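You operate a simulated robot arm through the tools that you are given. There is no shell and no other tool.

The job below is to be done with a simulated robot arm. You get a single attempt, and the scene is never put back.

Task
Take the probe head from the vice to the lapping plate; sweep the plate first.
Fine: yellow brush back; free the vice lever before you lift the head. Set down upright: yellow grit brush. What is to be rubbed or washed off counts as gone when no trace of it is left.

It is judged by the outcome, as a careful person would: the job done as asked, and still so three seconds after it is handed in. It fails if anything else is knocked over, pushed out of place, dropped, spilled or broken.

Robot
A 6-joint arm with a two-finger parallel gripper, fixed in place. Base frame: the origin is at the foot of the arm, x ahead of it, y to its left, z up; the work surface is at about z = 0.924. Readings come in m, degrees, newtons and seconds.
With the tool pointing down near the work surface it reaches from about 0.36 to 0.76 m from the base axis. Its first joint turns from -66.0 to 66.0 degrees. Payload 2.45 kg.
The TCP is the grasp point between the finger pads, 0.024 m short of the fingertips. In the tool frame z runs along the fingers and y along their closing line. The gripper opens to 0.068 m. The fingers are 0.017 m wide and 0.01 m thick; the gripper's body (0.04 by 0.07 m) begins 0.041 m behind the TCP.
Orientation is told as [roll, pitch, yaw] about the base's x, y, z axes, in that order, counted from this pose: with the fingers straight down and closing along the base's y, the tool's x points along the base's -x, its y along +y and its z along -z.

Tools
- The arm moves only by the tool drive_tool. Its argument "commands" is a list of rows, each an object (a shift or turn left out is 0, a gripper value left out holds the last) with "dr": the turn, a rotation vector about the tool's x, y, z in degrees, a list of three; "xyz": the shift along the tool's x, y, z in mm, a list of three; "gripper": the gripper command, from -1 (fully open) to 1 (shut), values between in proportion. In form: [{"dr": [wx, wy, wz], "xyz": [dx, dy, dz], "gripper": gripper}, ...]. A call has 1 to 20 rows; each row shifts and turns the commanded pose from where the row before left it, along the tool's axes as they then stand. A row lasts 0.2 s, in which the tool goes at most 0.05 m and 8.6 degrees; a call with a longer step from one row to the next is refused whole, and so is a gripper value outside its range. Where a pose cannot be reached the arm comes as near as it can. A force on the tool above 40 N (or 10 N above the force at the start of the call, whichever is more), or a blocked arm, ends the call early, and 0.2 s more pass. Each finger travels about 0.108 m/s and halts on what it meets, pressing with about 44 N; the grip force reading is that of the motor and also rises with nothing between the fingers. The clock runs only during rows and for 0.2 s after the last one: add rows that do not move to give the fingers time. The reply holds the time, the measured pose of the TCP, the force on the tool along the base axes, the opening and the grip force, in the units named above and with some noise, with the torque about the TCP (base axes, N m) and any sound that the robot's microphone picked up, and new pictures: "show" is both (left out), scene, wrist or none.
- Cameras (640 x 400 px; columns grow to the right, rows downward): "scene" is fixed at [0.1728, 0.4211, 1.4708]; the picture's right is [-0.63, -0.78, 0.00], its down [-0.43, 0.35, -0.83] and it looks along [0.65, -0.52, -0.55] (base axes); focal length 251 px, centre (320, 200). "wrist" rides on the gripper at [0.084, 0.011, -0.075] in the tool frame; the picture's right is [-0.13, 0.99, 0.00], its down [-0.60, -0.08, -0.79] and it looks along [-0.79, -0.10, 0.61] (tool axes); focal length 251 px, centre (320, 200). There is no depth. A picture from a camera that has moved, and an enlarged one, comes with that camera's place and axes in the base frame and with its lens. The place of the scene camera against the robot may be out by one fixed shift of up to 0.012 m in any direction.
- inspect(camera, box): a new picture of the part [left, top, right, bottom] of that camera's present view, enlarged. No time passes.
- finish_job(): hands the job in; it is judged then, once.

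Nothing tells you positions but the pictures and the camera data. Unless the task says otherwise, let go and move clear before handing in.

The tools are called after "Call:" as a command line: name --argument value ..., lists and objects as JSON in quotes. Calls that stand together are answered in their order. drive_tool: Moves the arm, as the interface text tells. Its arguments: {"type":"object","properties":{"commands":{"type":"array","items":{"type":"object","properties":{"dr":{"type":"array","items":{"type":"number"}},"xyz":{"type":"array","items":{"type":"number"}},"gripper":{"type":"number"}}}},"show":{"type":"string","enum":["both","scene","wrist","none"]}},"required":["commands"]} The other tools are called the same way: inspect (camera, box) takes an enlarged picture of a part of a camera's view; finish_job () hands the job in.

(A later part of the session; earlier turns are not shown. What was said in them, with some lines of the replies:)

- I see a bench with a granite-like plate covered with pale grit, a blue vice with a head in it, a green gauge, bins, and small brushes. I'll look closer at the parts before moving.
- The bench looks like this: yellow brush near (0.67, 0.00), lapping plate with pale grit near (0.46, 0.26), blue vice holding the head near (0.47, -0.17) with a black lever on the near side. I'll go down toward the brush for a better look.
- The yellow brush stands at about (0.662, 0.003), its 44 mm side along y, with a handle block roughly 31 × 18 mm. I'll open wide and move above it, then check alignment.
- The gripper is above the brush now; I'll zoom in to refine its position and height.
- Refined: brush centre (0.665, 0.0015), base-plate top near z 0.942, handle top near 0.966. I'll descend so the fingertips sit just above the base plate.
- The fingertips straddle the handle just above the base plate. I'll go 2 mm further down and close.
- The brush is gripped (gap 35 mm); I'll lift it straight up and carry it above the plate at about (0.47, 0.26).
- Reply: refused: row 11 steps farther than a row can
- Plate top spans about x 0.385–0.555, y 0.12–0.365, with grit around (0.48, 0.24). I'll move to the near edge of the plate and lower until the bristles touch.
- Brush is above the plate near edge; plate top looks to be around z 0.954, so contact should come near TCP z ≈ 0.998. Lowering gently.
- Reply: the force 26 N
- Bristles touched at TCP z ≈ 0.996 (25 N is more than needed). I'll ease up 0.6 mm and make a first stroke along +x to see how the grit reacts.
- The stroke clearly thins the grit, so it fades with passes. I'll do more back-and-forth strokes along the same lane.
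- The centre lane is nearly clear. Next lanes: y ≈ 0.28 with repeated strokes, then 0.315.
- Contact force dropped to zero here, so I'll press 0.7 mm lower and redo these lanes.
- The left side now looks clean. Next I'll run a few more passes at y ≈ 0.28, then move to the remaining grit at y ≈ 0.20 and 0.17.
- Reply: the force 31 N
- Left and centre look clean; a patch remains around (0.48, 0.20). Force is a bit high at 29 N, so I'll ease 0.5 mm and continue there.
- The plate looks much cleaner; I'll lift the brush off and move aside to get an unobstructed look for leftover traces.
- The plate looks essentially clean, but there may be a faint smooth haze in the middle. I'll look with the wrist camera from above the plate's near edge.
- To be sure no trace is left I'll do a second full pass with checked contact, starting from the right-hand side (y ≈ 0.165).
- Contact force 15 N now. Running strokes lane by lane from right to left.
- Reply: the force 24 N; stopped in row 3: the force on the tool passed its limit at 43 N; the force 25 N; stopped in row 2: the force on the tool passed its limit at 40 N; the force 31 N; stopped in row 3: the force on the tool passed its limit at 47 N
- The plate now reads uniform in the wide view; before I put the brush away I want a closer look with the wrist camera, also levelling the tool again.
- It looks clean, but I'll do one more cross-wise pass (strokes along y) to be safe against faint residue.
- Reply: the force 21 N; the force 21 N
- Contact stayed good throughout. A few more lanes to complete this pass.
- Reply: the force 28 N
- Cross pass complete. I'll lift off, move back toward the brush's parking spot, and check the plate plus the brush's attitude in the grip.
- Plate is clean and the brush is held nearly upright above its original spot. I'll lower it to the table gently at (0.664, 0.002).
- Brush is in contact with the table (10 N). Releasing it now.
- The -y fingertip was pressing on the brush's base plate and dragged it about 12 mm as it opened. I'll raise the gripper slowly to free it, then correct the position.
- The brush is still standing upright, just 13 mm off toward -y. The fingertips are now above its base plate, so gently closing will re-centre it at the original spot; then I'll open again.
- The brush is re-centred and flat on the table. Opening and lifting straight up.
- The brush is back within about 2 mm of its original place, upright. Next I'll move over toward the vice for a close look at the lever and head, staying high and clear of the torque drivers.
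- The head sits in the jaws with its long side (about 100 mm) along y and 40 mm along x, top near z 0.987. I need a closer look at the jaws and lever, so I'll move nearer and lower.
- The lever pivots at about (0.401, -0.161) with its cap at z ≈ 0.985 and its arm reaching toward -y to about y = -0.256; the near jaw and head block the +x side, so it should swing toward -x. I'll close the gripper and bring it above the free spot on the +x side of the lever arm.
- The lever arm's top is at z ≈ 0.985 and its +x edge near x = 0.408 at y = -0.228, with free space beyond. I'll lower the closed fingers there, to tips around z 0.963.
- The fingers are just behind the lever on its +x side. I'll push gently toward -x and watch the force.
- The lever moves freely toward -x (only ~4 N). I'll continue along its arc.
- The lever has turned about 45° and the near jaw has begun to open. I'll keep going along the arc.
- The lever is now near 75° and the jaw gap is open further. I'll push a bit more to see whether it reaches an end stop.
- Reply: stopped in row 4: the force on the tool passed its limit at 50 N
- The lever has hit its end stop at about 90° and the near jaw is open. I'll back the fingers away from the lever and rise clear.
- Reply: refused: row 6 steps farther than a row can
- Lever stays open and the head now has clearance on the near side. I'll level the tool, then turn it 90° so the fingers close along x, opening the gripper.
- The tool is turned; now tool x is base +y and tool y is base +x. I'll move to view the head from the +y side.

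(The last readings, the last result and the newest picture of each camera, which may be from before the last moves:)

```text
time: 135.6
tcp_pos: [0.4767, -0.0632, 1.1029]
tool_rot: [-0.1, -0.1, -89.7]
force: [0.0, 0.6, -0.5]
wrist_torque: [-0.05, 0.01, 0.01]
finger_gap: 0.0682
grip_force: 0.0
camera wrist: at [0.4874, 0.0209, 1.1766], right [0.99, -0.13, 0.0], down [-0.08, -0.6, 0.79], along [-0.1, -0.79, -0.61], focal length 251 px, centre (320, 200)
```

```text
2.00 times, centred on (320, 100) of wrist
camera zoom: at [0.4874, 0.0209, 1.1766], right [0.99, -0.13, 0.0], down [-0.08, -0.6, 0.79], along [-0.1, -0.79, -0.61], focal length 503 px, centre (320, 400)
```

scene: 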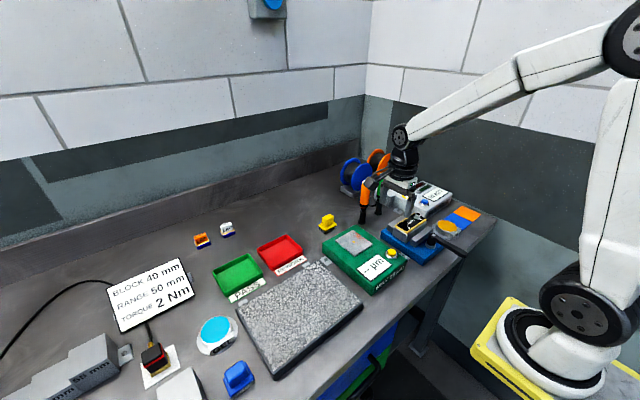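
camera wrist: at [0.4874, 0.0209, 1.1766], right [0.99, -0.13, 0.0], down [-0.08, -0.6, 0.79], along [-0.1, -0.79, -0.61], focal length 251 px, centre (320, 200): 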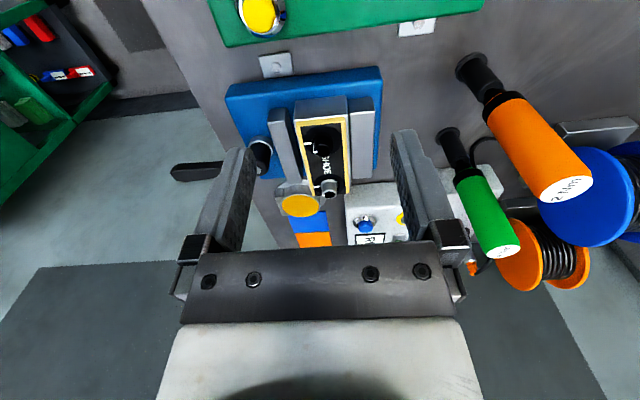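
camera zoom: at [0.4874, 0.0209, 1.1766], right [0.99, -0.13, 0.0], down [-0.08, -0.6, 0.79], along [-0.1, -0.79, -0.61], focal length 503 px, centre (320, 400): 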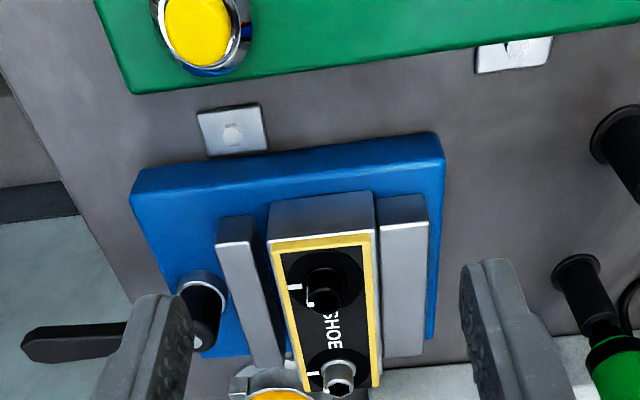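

Clear view: near jaw is now separated from the head; head centre is about (0.473, -0.161), top z ≈ 0.987, jaw tops about 0.970. I'll move over the head and come down partway.

Call:
drive_tool --commands '[{"xyz": [-33, -1, 0]}, {"xyz": [-33, -1, 0]}, {"xyz": [-32, -1, 10]}, {"xyz": [0, 0, 30]}, {"xyz": [0, 0, 25]}, {}]'

Call:
inspect --camera "wrist" --box '[180, 60, 460, 240]'

Call:
inspect --camera "scene" --box '[370, 160, 470, 260]'

```text
time: 137.0
tcp_pos: [0.4702, -0.162, 1.0366]
tool_rot: [-0.1, 0.0, -89.8]
force: [0.0, 0.3, -0.1]
wrist_torque: [0.0, -0.01, -0.01]
finger_gap: 0.0679
grip_force: 0.0
camera wrist: at [0.4823, -0.0777, 1.1123], right [0.99, -0.13, 0.0], down [-0.08, -0.6, 0.79], along [-0.1, -0.79, -0.61], focal length 251 px, centre (320, 200)
```

scene: 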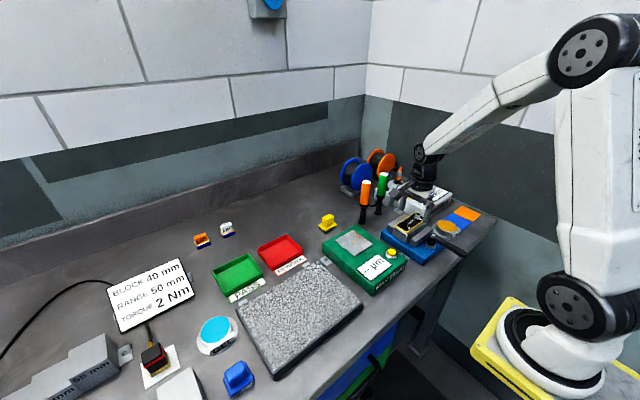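
wrist: 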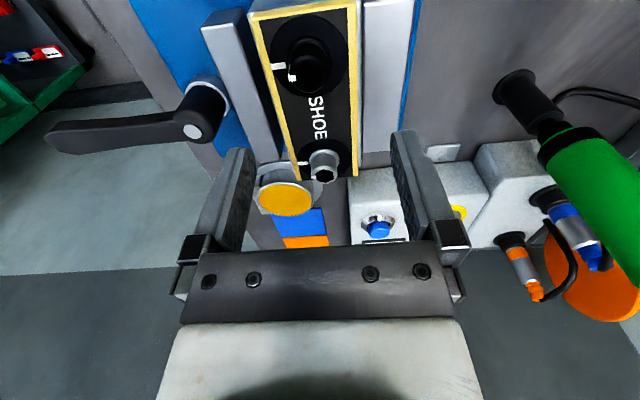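

```text
2.22 times, centred on (320, 150) of wrist
camera zoom: at [0.4823, -0.0777, 1.1123], right [0.99, -0.13, 0.0], down [-0.08, -0.6, 0.79], along [-0.1, -0.79, -0.61], focal length 559 px, centre (320, 311)
```

zoom: 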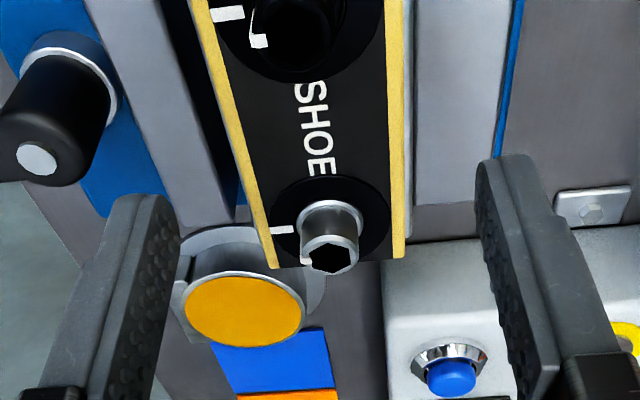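

```text
4.00 times, centred on (420, 210) of scene
camera zoom: at [0.1728, 0.4211, 1.4708], right [-0.63, -0.78, 0.0], down [-0.43, 0.35, -0.83], along [0.65, -0.52, -0.55], focal length 1005 px, centre (-80, 160)
```

zoom: 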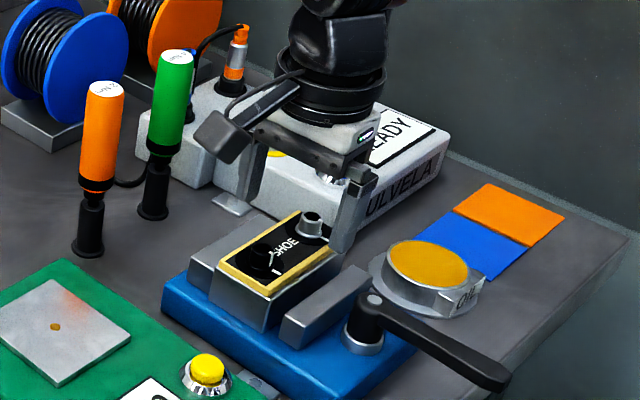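

The TCP is right above the "SHOE" text at the head's centre. I'll descend so the fingertips straddle the head just above the jaws.

Call:
drive_tool --commands '[{"xyz": [0, 0, 15]}, {"xyz": [0, 0, 12]}, {"xyz": [0, 0, 7]}, {}]'

Call:
inspect --camera "wrist" --box '[180, 40, 460, 220]'

Call:
inspect --camera "scene" --box '[380, 180, 460, 250]'

```text
time: 138.0
tcp_pos: [0.4713, -0.1617, 1.0041]
tool_rot: [-0.2, 0.1, -89.9]
force: [0.6, -0.1, 0.8]
wrist_torque: [0.0, -0.01, 0.02]
finger_gap: 0.0683
grip_force: 0.0
camera wrist: at [0.4827, -0.0781, 1.0792], right [0.99, -0.13, 0.0], down [-0.08, -0.6, 0.79], along [-0.1, -0.79, -0.61], focal length 251 px, centre (320, 200)
```

scene: 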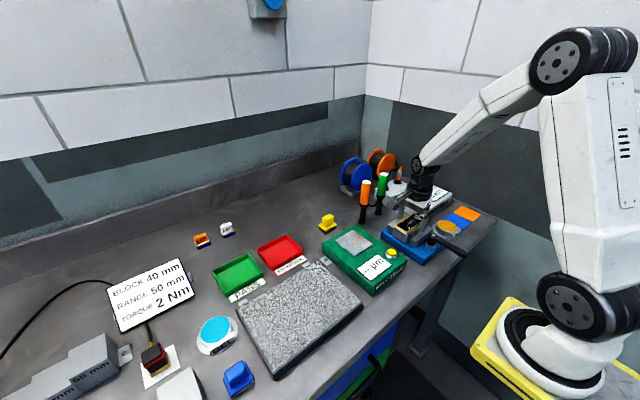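
wrist: 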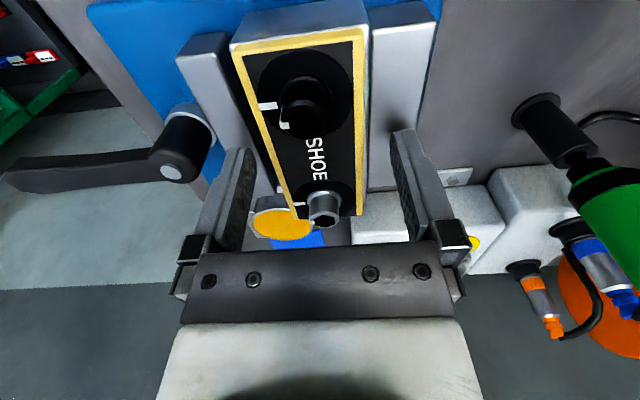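

```text
2.22 times, centred on (320, 130) of wrist
camera zoom: at [0.4827, -0.0781, 1.0792], right [0.99, -0.13, 0.0], down [-0.08, -0.6, 0.79], along [-0.1, -0.79, -0.61], focal length 559 px, centre (320, 356)
```

zoom: 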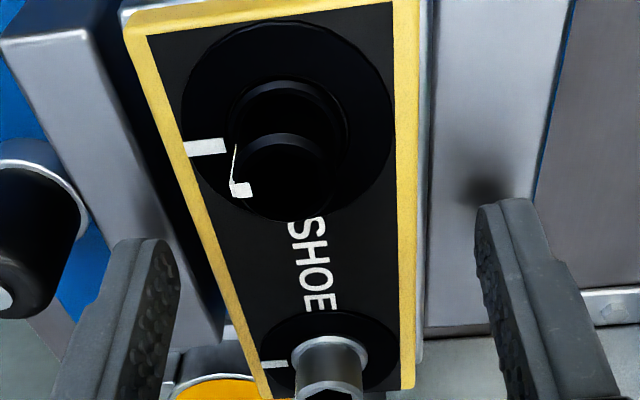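

```text
5.71 times, centred on (420, 215) of scene
camera zoom: at [0.1728, 0.4211, 1.4708], right [-0.63, -0.78, 0.0], down [-0.43, 0.35, -0.83], along [0.65, -0.52, -0.55], focal length 1436 px, centre (-251, 114)
```

zoom: 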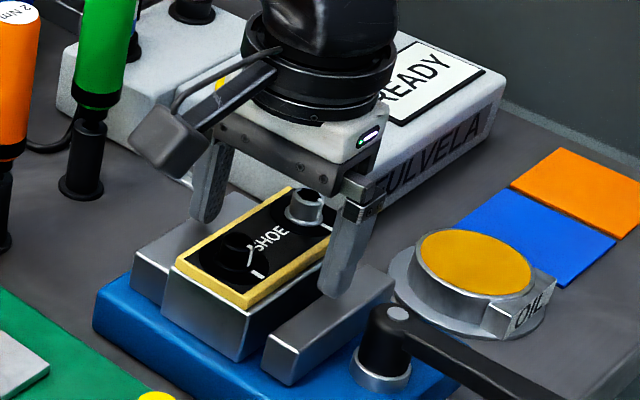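

Fingers straddle the head above the jaws. I'll go down a few more millimetres in small steps while monitoring force.

Call:
drive_tool --commands '[{"xyz": [0, 0, 2]}, {"xyz": [0, 0, 2]}, {}]' --show "none"

Call:
drive_tool --commands '[{"xyz": [0, 0, 1.5]}, {}]'

Call:
inspect --camera "scene" --box '[390, 190, 450, 240]'

Call:
inspect --camera "wrist" --box '[200, 80, 440, 230]'

```text
time: 138.8
tcp_pos: [0.4716, -0.1604, 0.9994]
tool_rot: [0.0, 0.0, -89.8]
force: [0.1, 0.5, 0.2]
wrist_torque: [-0.03, 0.02, 0.0]
finger_gap: 0.068
grip_force: 0.1
```

```text
time: 139.4
tcp_pos: [0.47, -0.162, 0.9986]
tool_rot: [0.0, -0.1, -89.9]
force: [-1.3, -1.7, 15.0]
wrist_torque: [-0.03, 0.65, -0.02]
finger_gap: 0.0676
grip_force: 0.0
camera wrist: at [0.4831, -0.0781, 1.0741], right [0.99, -0.13, 0.0], down [-0.08, -0.6, 0.79], along [-0.1, -0.79, -0.61], focal length 251 px, centre (320, 200)
```

scene: 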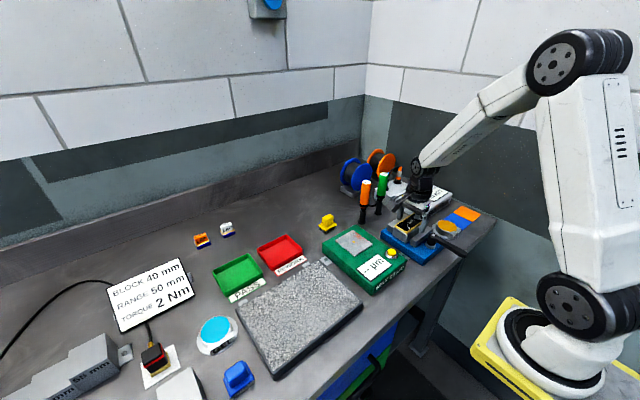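
wrist: 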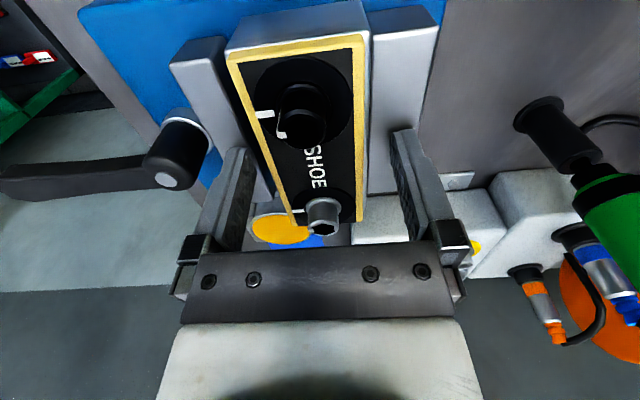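

```text
8.00 times, centred on (420, 215) of scene
camera zoom: at [0.1725, 0.4212, 1.4708], right [-0.63, -0.78, 0.0], down [-0.43, 0.35, -0.83], along [0.65, -0.52, -0.55], focal length 2010 px, centre (-480, 80)
```

zoom: 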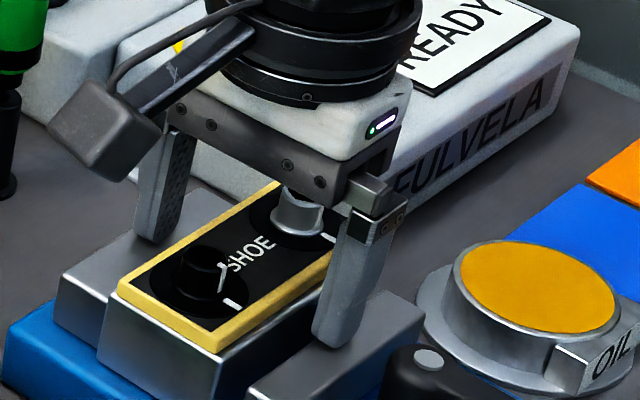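

```text
2.67 times, centred on (320, 155) of wrist
camera zoom: at [0.4831, -0.0781, 1.0741], right [0.99, -0.13, 0.0], down [-0.08, -0.6, 0.79], along [-0.1, -0.79, -0.61], focal length 670 px, centre (320, 320)
```

zoom: 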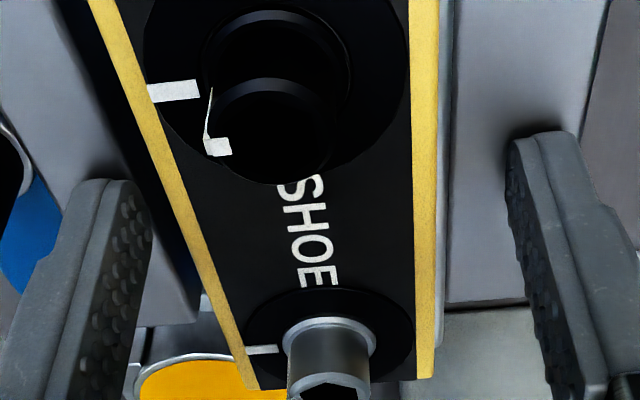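

The near fingertip just touched the top of the near jaw (15 N), so the jaw top is at about 0.975. I'll rise 1.5 mm and close on the head.

Call:
drive_tool --commands '[{"xyz": [0, 0, -1.6]}, {}]' --show "none"

Call:
drive_tool --commands '[{"gripper": -0.7}, {"gripper": -0.4}, {"gripper": -0.2}, {"gripper": 0}, {"gripper": 1}, {"gripper": 1}, {}]'

Call:
inspect --camera "scene" --box '[390, 190, 450, 240]'

Call:
inspect --camera "wrist" --box '[200, 80, 440, 230]'

```text
time: 140.0
tcp_pos: [0.4695, -0.1619, 0.9988]
tool_rot: [-0.1, 0.1, -89.8]
force: [0.4, 0.8, 0.8]
wrist_torque: [-0.02, 0.01, -0.03]
finger_gap: 0.0683
grip_force: 0.1
```

```text
time: 141.6
tcp_pos: [0.4698, -0.1622, 0.9993]
tool_rot: [-0.1, 0.1, -89.8]
force: [-4.4, 1.7, -0.8]
wrist_torque: [0.05, 0.12, -0.12]
finger_gap: 0.0496
grip_force: 44.0
camera wrist: at [0.4821, -0.0781, 1.0748], right [0.99, -0.13, 0.0], down [-0.08, -0.61, 0.79], along [-0.1, -0.79, -0.61], focal length 251 px, centre (320, 200)
```

scene: 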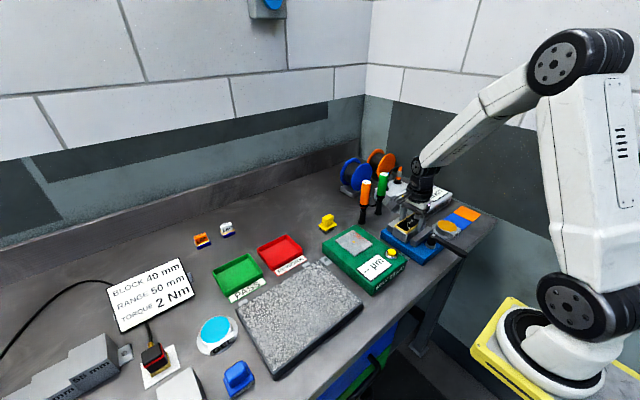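
wrist: 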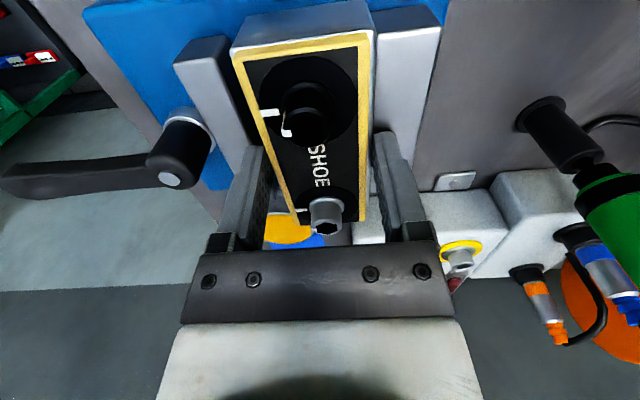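

```text
8.00 times, centred on (420, 215) of scene
camera zoom: at [0.1727, 0.4212, 1.4708], right [-0.63, -0.78, 0.0], down [-0.43, 0.35, -0.83], along [0.65, -0.52, -0.55], focal length 2010 px, centre (-480, 80)
```

zoom: 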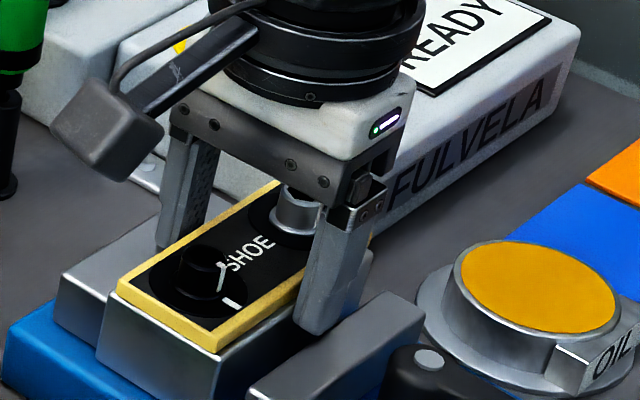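

```text
2.67 times, centred on (320, 155) of wrist
camera zoom: at [0.4821, -0.0781, 1.0748], right [0.99, -0.13, 0.0], down [-0.08, -0.61, 0.79], along [-0.1, -0.79, -0.61], focal length 670 px, centre (320, 320)
```

zoom: 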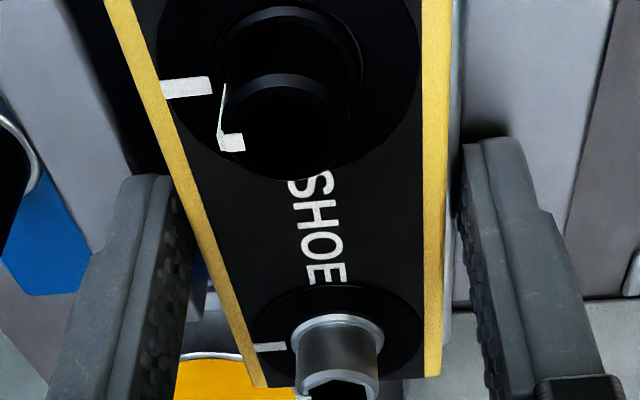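

The head is gripped at a 49.6 mm gap with 44 N. I'll lift it slowly, checking that it comes free of the jaws.

Call:
drive_tool --commands '[{"xyz": [0, 0, -3]}, {"xyz": [0, 0, -4]}, {"xyz": [0, 0, -4]}, {}]'

Call:
inspect --camera "scene" --box '[390, 190, 450, 240]'

Call:
inspect --camera "wrist" --box '[200, 0, 440, 180]'

```text
time: 142.6
tcp_pos: [0.4695, -0.1631, 1.0115]
tool_rot: [-0.1, 0.1, -89.8]
force: [-7.3, 0.2, -7.8]
wrist_torque: [0.04, 0.31, -0.16]
finger_gap: 0.0499
grip_force: 43.9
camera wrist: at [0.4822, -0.079, 1.0862], right [0.99, -0.13, 0.0], down [-0.07, -0.61, 0.79], along [-0.1, -0.79, -0.61], focal length 251 px, centre (320, 200)
```

scene: 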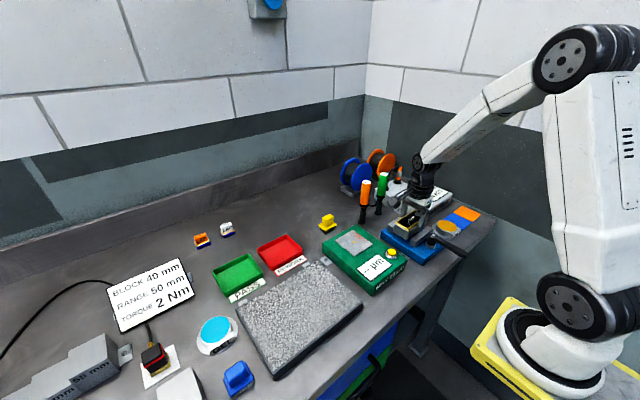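
wrist: 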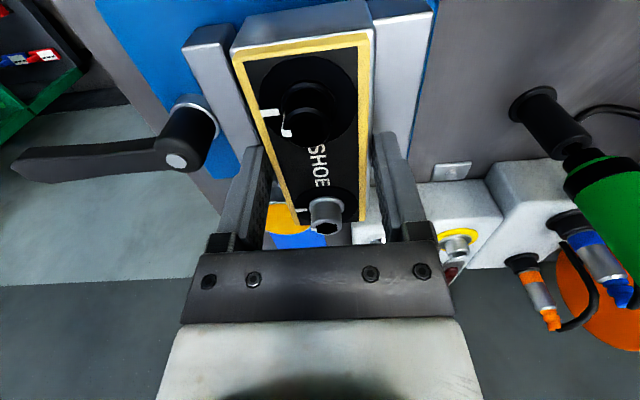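

```text
8.00 times, centred on (420, 215) of scene
camera zoom: at [0.1727, 0.4211, 1.4708], right [-0.63, -0.78, 0.0], down [-0.43, 0.35, -0.83], along [0.65, -0.52, -0.55], focal length 2010 px, centre (-480, 80)
```

zoom: 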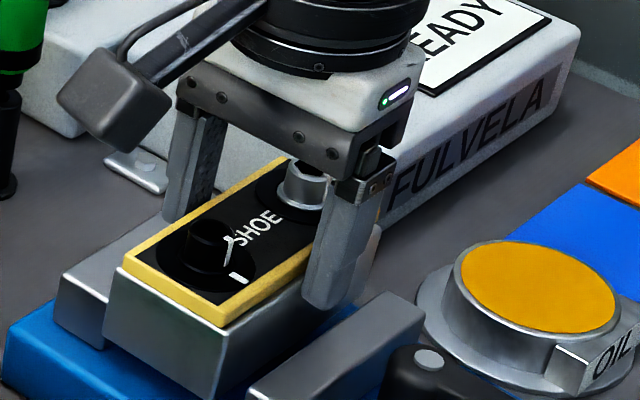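

```text
2.22 times, centred on (320, 90) of wrist
camera zoom: at [0.4822, -0.079, 1.0862], right [0.99, -0.13, 0.0], down [-0.07, -0.61, 0.79], along [-0.1, -0.79, -0.61], focal length 559 px, centre (320, 444)
```

zoom: 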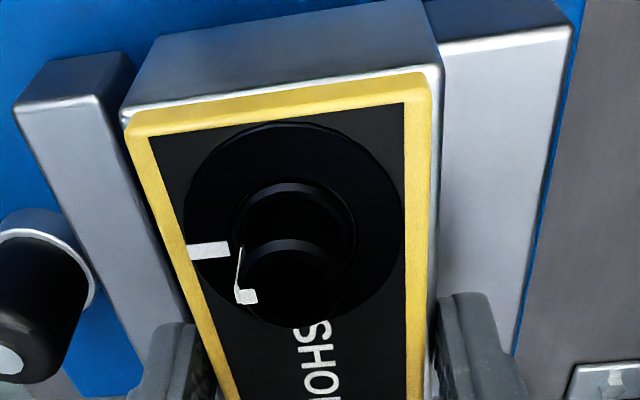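

The head is rising with the gripper but rubbing the far jaw (-7 N in x). I'll shift 1.5 mm toward -x while lifting on.

Call:
drive_tool --commands '[{"xyz": [0, -1.5, 0]}, {"xyz": [0, 0, -6]}, {"xyz": [0, 0, -8]}, {}]'

Call:
inspect --camera "scene" --box '[390, 190, 450, 240]'

```text
time: 143.6
tcp_pos: [0.4699, -0.162, 1.0252]
tool_rot: [-0.1, -0.1, -89.7]
force: [0.3, -0.5, -5.9]
wrist_torque: [-0.04, 0.02, -0.02]
finger_gap: 0.0496
grip_force: 44.0
camera wrist: at [0.4813, -0.0787, 1.1006], right [0.99, -0.13, 0.0], down [-0.08, -0.6, 0.79], along [-0.1, -0.79, -0.61], focal length 251 px, centre (320, 200)
```

scene: 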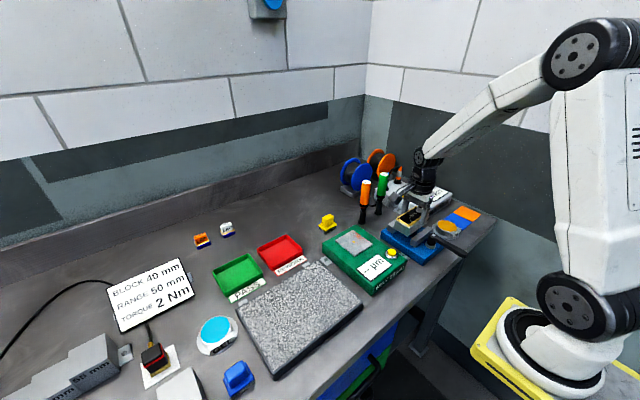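
wrist: 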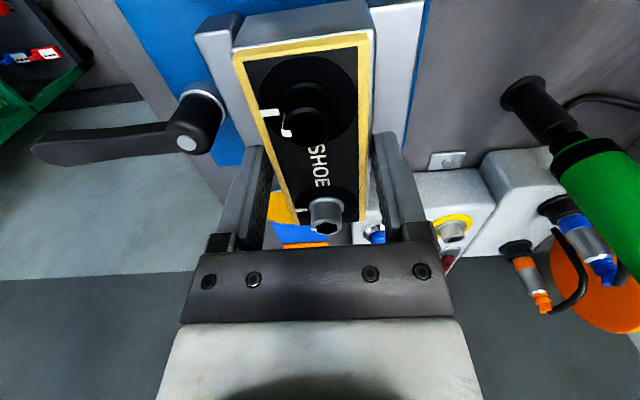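

```text
8.00 times, centred on (420, 215) of scene
camera zoom: at [0.1729, 0.4211, 1.4708], right [-0.63, -0.78, 0.0], down [-0.43, 0.35, -0.83], along [0.65, -0.52, -0.55], focal length 2010 px, centre (-480, 80)
```

zoom: 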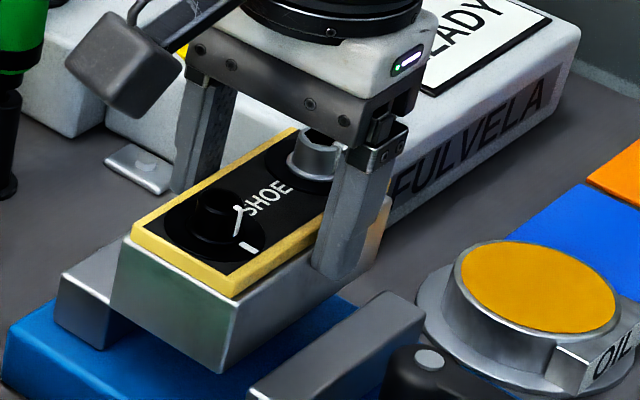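

The head is free (only its weight, about 6 N). I'll raise it well clear and carry it across toward the lapping plate.

Call:
drive_tool --commands '[{"xyz": [0, 0, -25]}, {"xyz": [0, 0, -40]}, {"xyz": [0, 0, -35]}, {"xyz": [20, 0, 0]}, {"xyz": [40, 0, 0]}, {"xyz": [45, 0, 0]}, {"xyz": [45, 0, 0]}, {}]'

Call:
inspect --camera "scene" --box '[330, 130, 450, 270]'

```text
time: 145.4
tcp_pos: [0.4689, -0.0112, 1.1257]
tool_rot: [-0.1, 0.0, -89.8]
force: [-0.3, 0.2, -5.1]
wrist_torque: [0.01, 0.0, 0.02]
finger_gap: 0.0495
grip_force: 44.4
camera wrist: at [0.4801, 0.0728, 1.2011], right [0.99, -0.13, 0.0], down [-0.08, -0.6, 0.79], along [-0.1, -0.79, -0.61], focal length 251 px, centre (320, 200)
```

scene: 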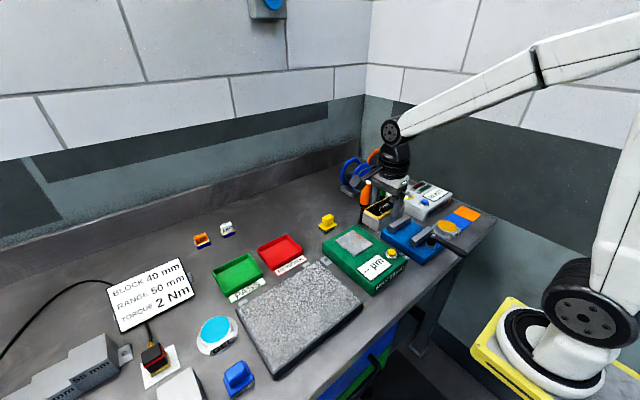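
wrist: 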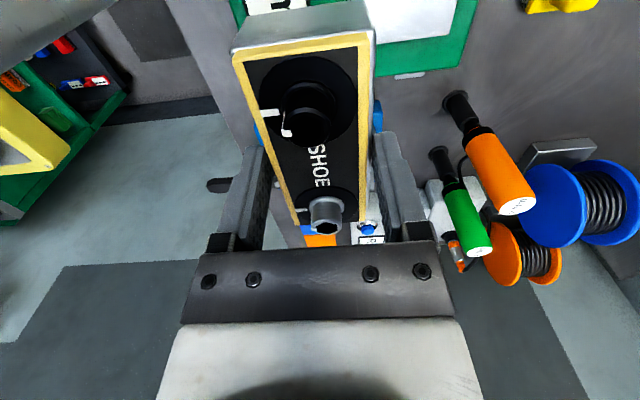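

```text
2.86 times, centred on (390, 200) of scene
camera zoom: at [0.1728, 0.4212, 1.4708], right [-0.63, -0.78, 0.0], down [-0.43, 0.35, -0.83], along [0.65, -0.52, -0.55], focal length 718 px, centre (120, 200)
```

zoom: 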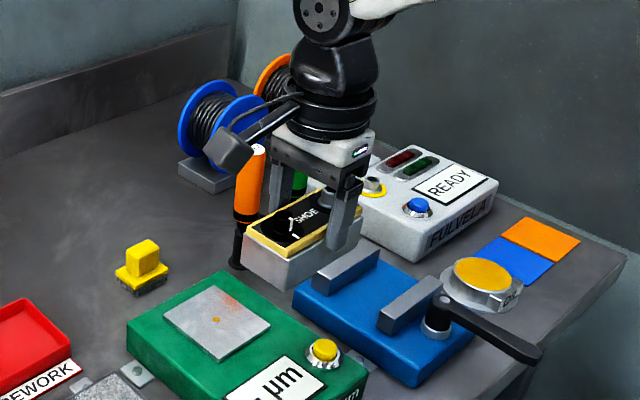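

The head hangs level and the vice is empty with the jaws open. I'll carry it to above the plate centre (0.474, 0.245).

Call:
drive_tool --commands '[{"xyz": [30, 1, 0]}, {"xyz": [43, 1, 0]}, {"xyz": [43, 1, 0]}, {"xyz": [43, 1, 0]}, {"xyz": [43, 1, 0]}, {"xyz": [35, 0, 0]}, {"xyz": [19, 0, 0]}, {}, {}]'

Call:
inspect --camera "wrist" --box '[160, 0, 480, 200]'

Call:
inspect --camera "scene" --box '[220, 200, 380, 390]'

```text
time: 147.4
tcp_pos: [0.473, 0.2433, 1.1254]
tool_rot: [-0.1, 0.0, -89.8]
force: [0.1, 0.0, -5.1]
wrist_torque: [0.0, -0.01, 0.01]
finger_gap: 0.0496
grip_force: 43.8
camera wrist: at [0.4843, 0.3281, 1.201], right [0.99, -0.13, 0.0], down [-0.08, -0.6, 0.79], along [-0.1, -0.79, -0.61], focal length 251 px, centre (320, 200)
```

scene: 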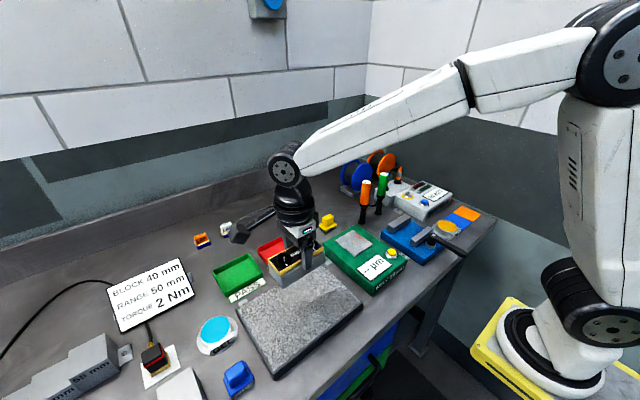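
wrist: 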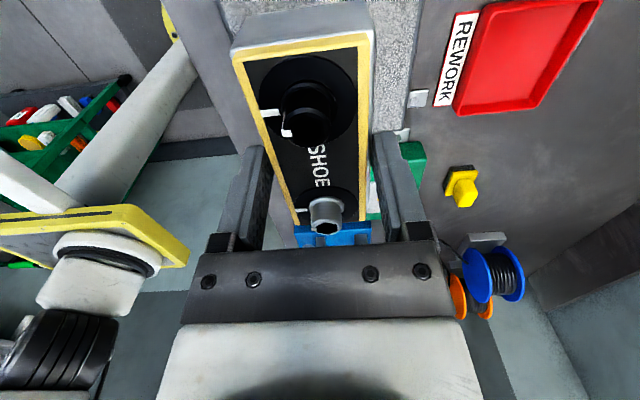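

```text
2.00 times, centred on (320, 100) of wrist
camera zoom: at [0.4843, 0.3281, 1.201], right [0.99, -0.13, 0.0], down [-0.08, -0.6, 0.79], along [-0.1, -0.79, -0.61], focal length 503 px, centre (320, 400)
```

zoom: 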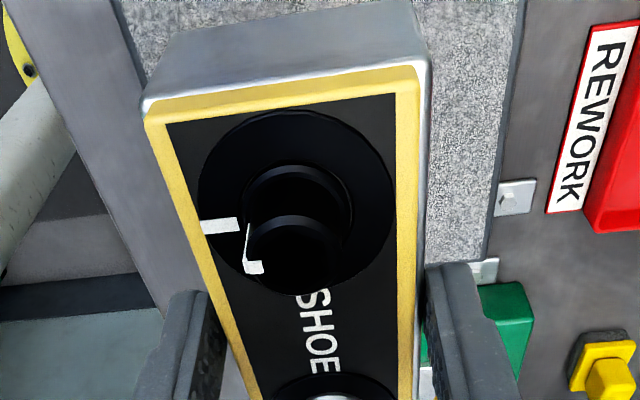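

```text
2.11 times, centred on (300, 295) of scene
camera zoom: at [0.1729, 0.4212, 1.4708], right [-0.63, -0.78, 0.0], down [-0.43, 0.35, -0.83], along [0.65, -0.52, -0.55], focal length 529 px, centre (362, 0)
```

zoom: 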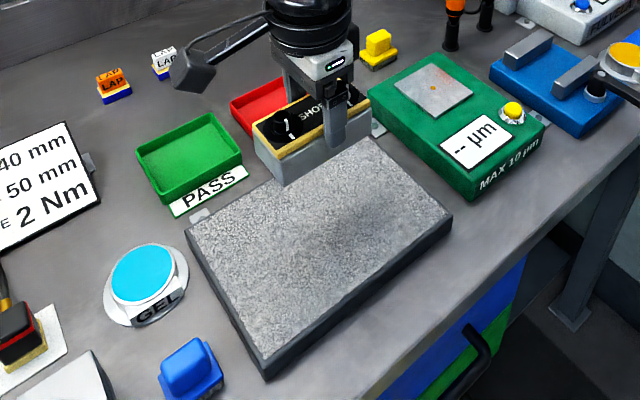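

The head is above the plate centre with its shadow visible on the clean surface. Lowering to just above contact.

Call:
drive_tool --commands '[{"xyz": [0, 0, 30]}, {"xyz": [0, 0, 35]}, {"xyz": [0, 0, 25]}, {"xyz": [0, 0, 15]}, {}]'

Call:
inspect --camera "scene" --box '[240, 230, 370, 380]'

```text
time: 148.6
tcp_pos: [0.4728, 0.2438, 1.0198]
tool_rot: [-0.1, -0.1, -89.8]
force: [-0.4, 0.3, -5.0]
wrist_torque: [-0.01, 0.01, 0.03]
finger_gap: 0.0494
grip_force: 44.0
camera wrist: at [0.4849, 0.328, 1.0949], right [0.99, -0.13, 0.0], down [-0.08, -0.6, 0.79], along [-0.1, -0.79, -0.61], focal length 251 px, centre (320, 200)
```

scene: 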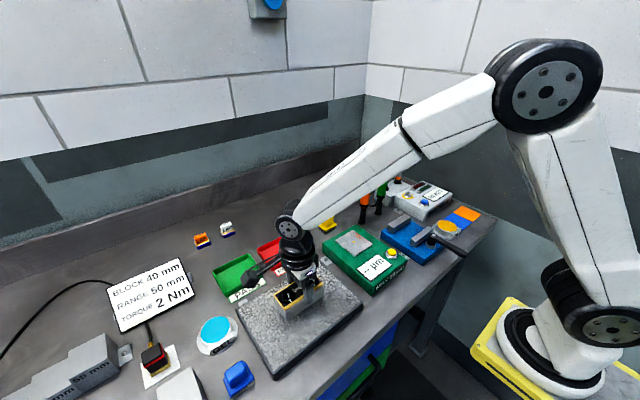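
wrist: 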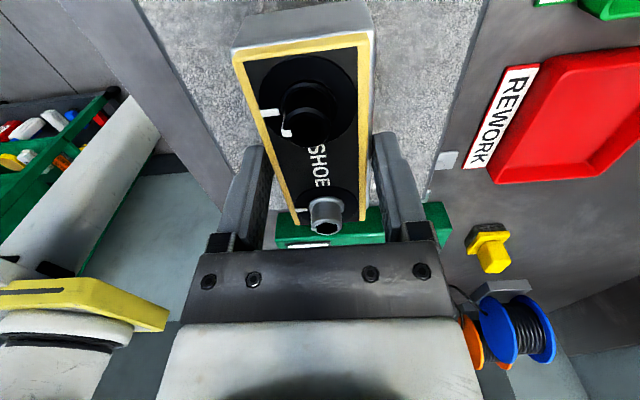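

```text
2.67 times, centred on (305, 305) of scene
camera zoom: at [0.1729, 0.4212, 1.4708], right [-0.63, -0.78, 0.0], down [-0.43, 0.35, -0.83], along [0.65, -0.52, -0.55], focal length 670 px, centre (360, -80)
```

zoom: 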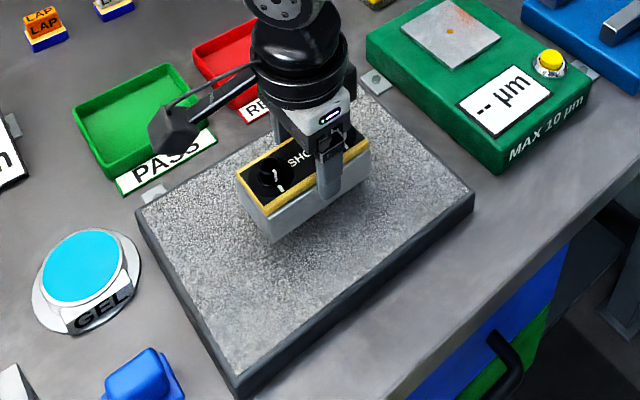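

About 20 mm to go. I'll step down carefully watching the z force.

Call:
drive_tool --commands '[{"xyz": [0, 0, 6]}, {"xyz": [0, 0, 5]}, {}]' --show "none"

Call:
drive_tool --commands '[{"xyz": [0, 0, 2]}, {}]' --show "none"

Call:
drive_tool --commands '[{"xyz": [0, 0, 1.5]}, {}]' --show "none"

Call:
drive_tool --commands '[{"xyz": [0, 0, 1]}, {}]' --show "scene"

Call:
inspect --camera "scene" --box '[270, 260, 340, 330]'

```text
time: 149.4
tcp_pos: [0.4736, 0.2437, 1.009]
tool_rot: [0.0, -0.1, -89.8]
force: [0.0, -0.3, -5.5]
wrist_torque: [-0.02, -0.01, -0.03]
finger_gap: 0.0497
grip_force: 44.1
```

```text
time: 150.0
tcp_pos: [0.4725, 0.2429, 1.0057]
tool_rot: [-0.1, 0.1, -89.8]
force: [0.7, -0.5, -4.4]
wrist_torque: [-0.03, 0.0, 0.0]
finger_gap: 0.0497
grip_force: 44.2
```

```text
time: 150.6
tcp_pos: [0.475, 0.2432, 1.0052]
tool_rot: [0.0, 0.1, -89.8]
force: [0.9, 0.5, -5.5]
wrist_torque: [0.0, 0.02, 0.01]
finger_gap: 0.0494
grip_force: 44.0
```

```text
time: 151.2
tcp_pos: [0.474, 0.2434, 1.0048]
tool_rot: [0.0, -0.1, -89.8]
force: [0.2, -0.1, -4.9]
wrist_torque: [-0.01, 0.01, 0.0]
finger_gap: 0.0497
grip_force: 43.9
```

scene: 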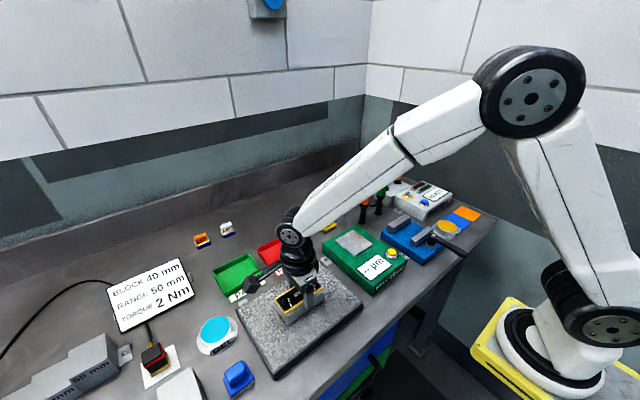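

```text
5.71 times, centred on (305, 295) of scene
camera zoom: at [0.1729, 0.4212, 1.4708], right [-0.63, -0.78, 0.0], down [-0.43, 0.35, -0.83], along [0.65, -0.52, -0.55], focal length 1436 px, centre (406, -343)
```

zoom: 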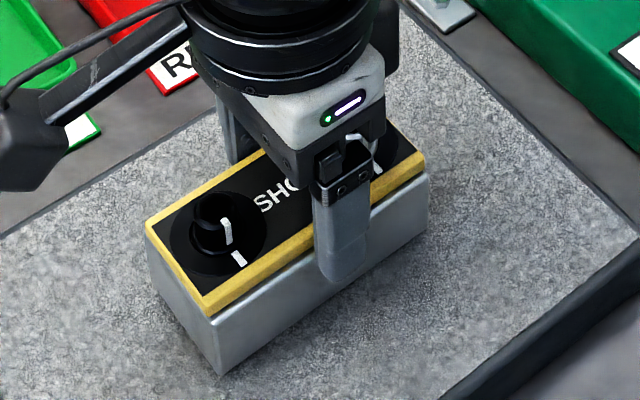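

Call:
drive_tool --commands '[{"xyz": [0, 0, 1]}, {}]' --show "none"

Call:
drive_tool --commands '[{"xyz": [0, 0, 1]}, {}]' --show "none"

Call:
drive_tool --commands '[{"xyz": [0, 0, 0.7]}, {}]' --show "none"

```text
time: 151.8
tcp_pos: [0.4738, 0.2428, 1.0033]
tool_rot: [-0.1, 0.0, -89.9]
force: [0.4, -0.3, -5.6]
wrist_torque: [0.0, -0.01, 0.01]
finger_gap: 0.0495
grip_force: 43.6
```

```text
time: 152.4
tcp_pos: [0.4735, 0.2442, 1.0018]
tool_rot: [0.0, 0.1, -89.8]
force: [0.1, -0.4, -5.4]
wrist_torque: [0.0, 0.03, 0.01]
finger_gap: 0.0495
grip_force: 44.2
```

```text
time: 153.0
tcp_pos: [0.4724, 0.244, 1.0015]
tool_rot: [-0.2, 0.0, -89.8]
force: [0.5, 0.3, -5.6]
wrist_torque: [-0.03, 0.02, 0.01]
finger_gap: 0.0495
grip_force: 43.4
```

Call:
drive_tool --commands '[{"xyz": [0, 0, 0.7]}, {}]' --show "none"

Call:
drive_tool --commands '[{"xyz": [0, 0, 0.7]}, {}]' --show "none"

Call:
drive_tool --commands '[{"xyz": [0, 0, 0.6]}, {}]' --show "none"

```text
time: 153.6
tcp_pos: [0.4737, 0.2449, 1.0003]
tool_rot: [0.1, 0.0, -89.8]
force: [0.2, 0.0, -5.5]
wrist_torque: [0.01, 0.01, -0.02]
finger_gap: 0.0498
grip_force: 44.1
```

```text
time: 154.2
tcp_pos: [0.4729, 0.2429, 0.9997]
tool_rot: [-0.1, 0.0, -89.8]
force: [0.5, -0.2, -6.2]
wrist_torque: [-0.01, -0.01, -0.02]
finger_gap: 0.0493
grip_force: 44.1
```

```text
time: 154.8
tcp_pos: [0.4734, 0.2428, 0.9998]
tool_rot: [0.0, 0.0, -89.7]
force: [0.5, -0.3, -3.8]
wrist_torque: [0.06, 0.01, 0.01]
finger_gap: 0.0493
grip_force: 44.1
```

Call:
drive_tool --commands '[{"xyz": [0, 0, 0.4]}, {}]' --show "none"

Call:
drive_tool --commands '[{"xyz": [0, 0, 0.3]}, {}]' --show "both"

Call:
inspect --camera "scene" --box '[270, 260, 340, 330]'

```text
time: 155.4
tcp_pos: [0.4738, 0.2449, 0.9991]
tool_rot: [0.1, 0.1, -89.8]
force: [0.8, 0.9, -2.8]
wrist_torque: [0.14, 0.07, -0.05]
finger_gap: 0.0498
grip_force: 43.6
```

```text
time: 156.0
tcp_pos: [0.4733, 0.2422, 1.0008]
tool_rot: [0.0, 0.1, -89.8]
force: [-2.7, 2.1, 0.9]
wrist_torque: [0.3, 0.08, 0.05]
finger_gap: 0.0494
grip_force: 44.1
camera wrist: at [0.4846, 0.3278, 1.0749], right [0.99, -0.13, 0.0], down [-0.08, -0.6, 0.79], along [-0.1, -0.79, -0.61], focal length 251 px, centre (320, 200)
```

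scene: 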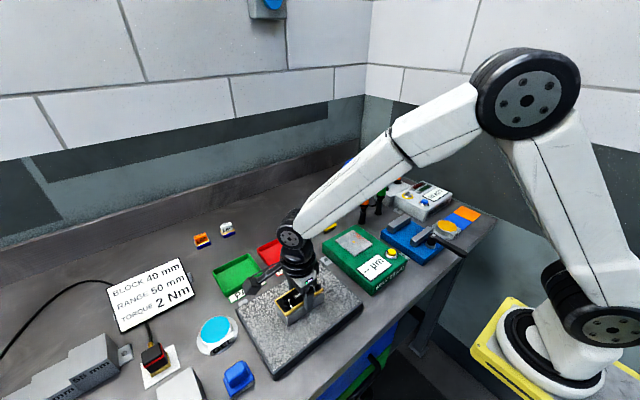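
wrist: 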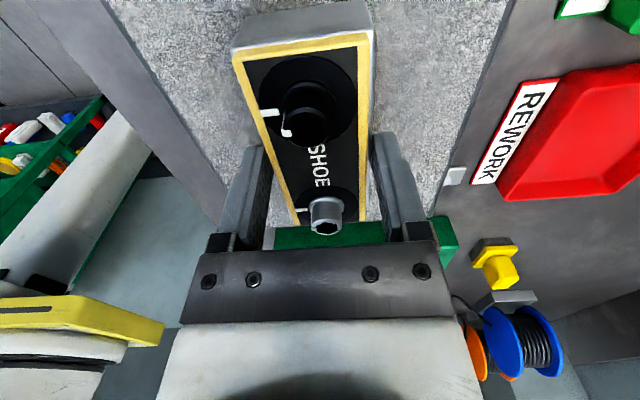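

```text
5.71 times, centred on (305, 295) of scene
camera zoom: at [0.1727, 0.4212, 1.4708], right [-0.63, -0.78, 0.0], down [-0.43, 0.35, -0.83], along [0.65, -0.52, -0.55], focal length 1436 px, centre (406, -343)
```

zoom: 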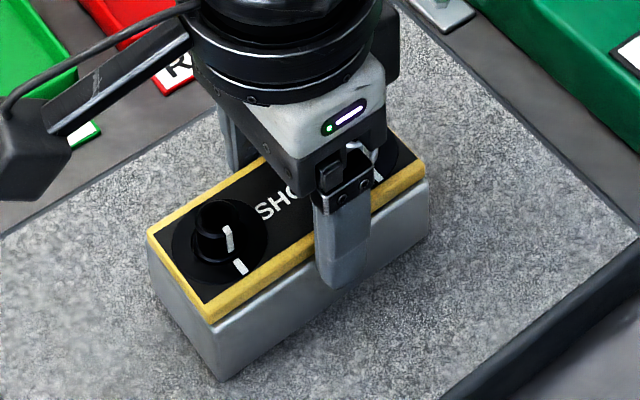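

Contact has begun (weight now taken by the plate). A touch further to seat it, then open gently.

Call:
drive_tool --commands '[{"xyz": [0, 0, 0.3]}, {}]' --show "none"

```text
time: 156.6
tcp_pos: [0.4741, 0.245, 0.9986]
tool_rot: [0.0, 0.2, -89.8]
force: [-3.8, 1.0, 7.6]
wrist_torque: [0.05, 0.28, 0.06]
finger_gap: 0.0496
grip_force: 44.3
```

Seated flat (torque near zero, ~13 N on the plate). Opening the gripper.

Call:
drive_tool --commands '[{"gripper": -0.5}, {"gripper": -0.6}, {"gripper": -0.8}, {"gripper": -1}, {}]'

Call:
inspect --camera "scene" --box '[270, 260, 340, 330]'

```text
time: 157.8
tcp_pos: [0.4732, 0.2437, 0.9994]
tool_rot: [0.0, 0.0, -89.8]
force: [0.0, 0.3, 0.4]
wrist_torque: [0.02, 0.0, 0.01]
finger_gap: 0.0681
grip_force: 0.0
camera wrist: at [0.4847, 0.3276, 1.0744], right [0.99, -0.13, 0.0], down [-0.08, -0.6, 0.79], along [-0.1, -0.79, -0.61], focal length 251 px, centre (320, 200)
```

scene: 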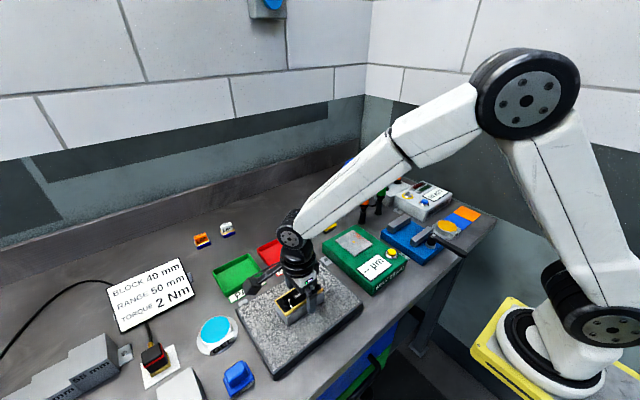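
wrist: 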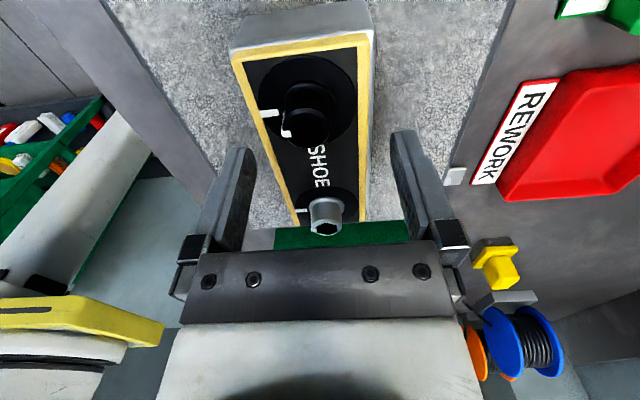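

```text
5.71 times, centred on (305, 295) of scene
camera zoom: at [0.1728, 0.4211, 1.4708], right [-0.63, -0.78, 0.0], down [-0.43, 0.35, -0.83], along [0.65, -0.52, -0.55], focal length 1436 px, centre (406, -343)
```

zoom: 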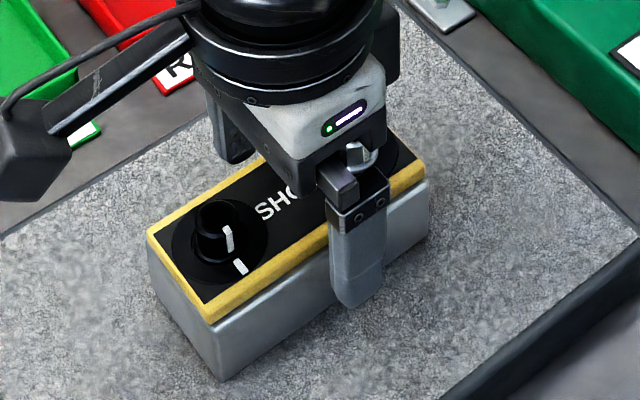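

The head stands on the plate, released. I'll lift straight up and move clear to check everything.

Call:
drive_tool --commands '[{"xyz": [0, 0, -10]}, {"xyz": [0, 0, -30]}, {"xyz": [0, 0, -45]}, {"xyz": [0, 0, -45]}, {"xyz": [0, 0, -45]}, {"xyz": [-45, 0, 0]}, {"xyz": [-45, 0, 0]}, {"xyz": [-45, 0, 0]}, {"xyz": [-45, 0, 0]}, {}]'

Call:
inspect --camera "scene" --box '[220, 240, 380, 390]'

Call:
inspect --camera "scene" --box '[300, 170, 500, 290]'

Call:
inspect --camera "scene" --box '[0, 200, 260, 400]'

```text
time: 160.0
tcp_pos: [0.4718, 0.0621, 1.173]
tool_rot: [-0.1, 0.1, -89.8]
force: [-1.0, 0.0, -0.3]
wrist_torque: [0.05, 0.0, 0.0]
finger_gap: 0.068
grip_force: 0.1
camera wrist: at [0.4843, 0.146, 1.2483], right [0.99, -0.13, 0.0], down [-0.08, -0.6, 0.79], along [-0.1, -0.79, -0.61], focal length 251 px, centre (320, 200)
```

scene: 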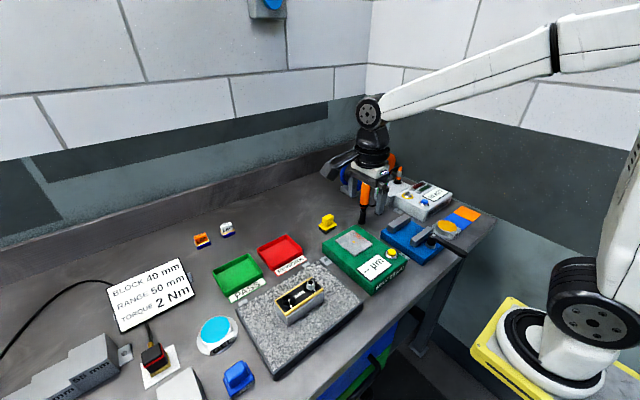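
wrist: 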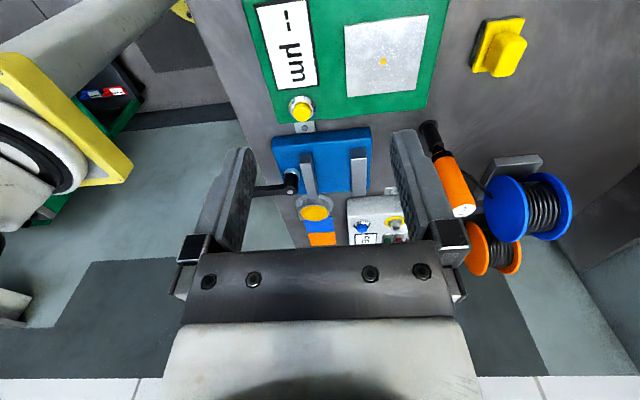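

```text
2.67 times, centred on (300, 315) of scene
camera zoom: at [0.1728, 0.4211, 1.4708], right [-0.63, -0.78, 0.0], down [-0.43, 0.35, -0.83], along [0.65, -0.52, -0.55], focal length 670 px, centre (373, -107)
```

zoom: 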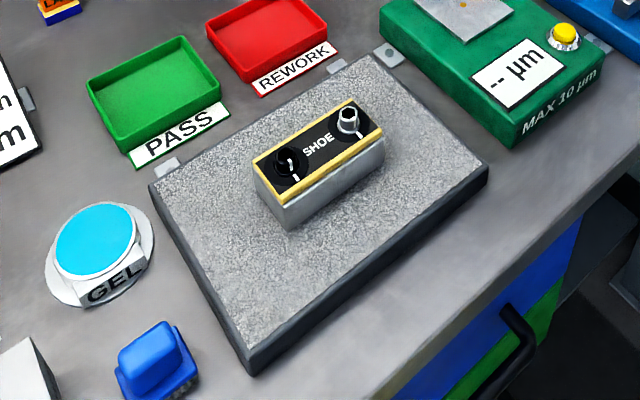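

```text
3.20 times, centred on (400, 230) of scene
camera zoom: at [0.1728, 0.4211, 1.4708], right [-0.63, -0.78, 0.0], down [-0.43, 0.35, -0.83], along [0.65, -0.52, -0.55], focal length 804 px, centre (64, 104)
```

zoom: 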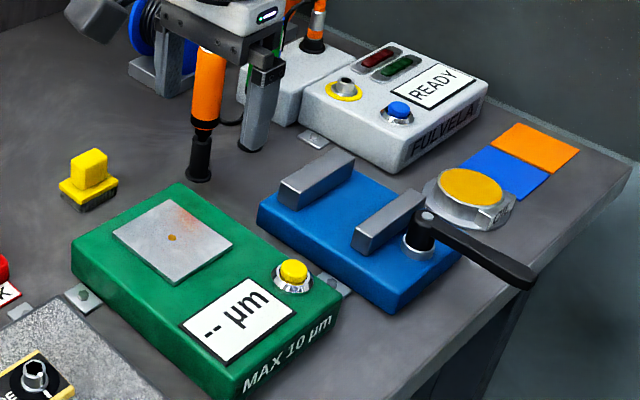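

```text
2.00 times, centred on (130, 300) of scene
camera zoom: at [0.1728, 0.4211, 1.4708], right [-0.63, -0.78, 0.0], down [-0.43, 0.35, -0.83], along [0.65, -0.52, -0.55], focal length 503 px, centre (700, 0)
```

zoom: 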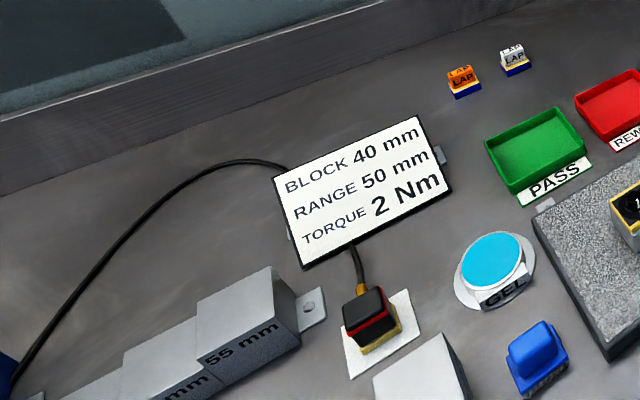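

Everything checks out in the pictures: the plate is clean and the head sits upright on it. The yellow brush is back at its spot, the vice lever is swung open, and nothing else has moved. The arm is clear, so I'm handing the job in.

Call:
finish_job

```text
The job is handed in.
```

I swept the lapping plate with the yellow brush and then set the probe head down on it, upright. No trace of grit showed on the plate in the last pictures from either camera.

- **Yellow brush:** it is back upright, within about 2 mm of where it started. When I first let go, one finger dragged it about 13 mm, so I nudged it back into place.
- **Vice lever:** I swung it about 90° to its end stop, which opened the near jaw, before lifting the head. I left it open.
- **Everything else:** the pictures show nothing else moved, knocked over or spilled. The arm was clear of the bench items when I handed the job in.
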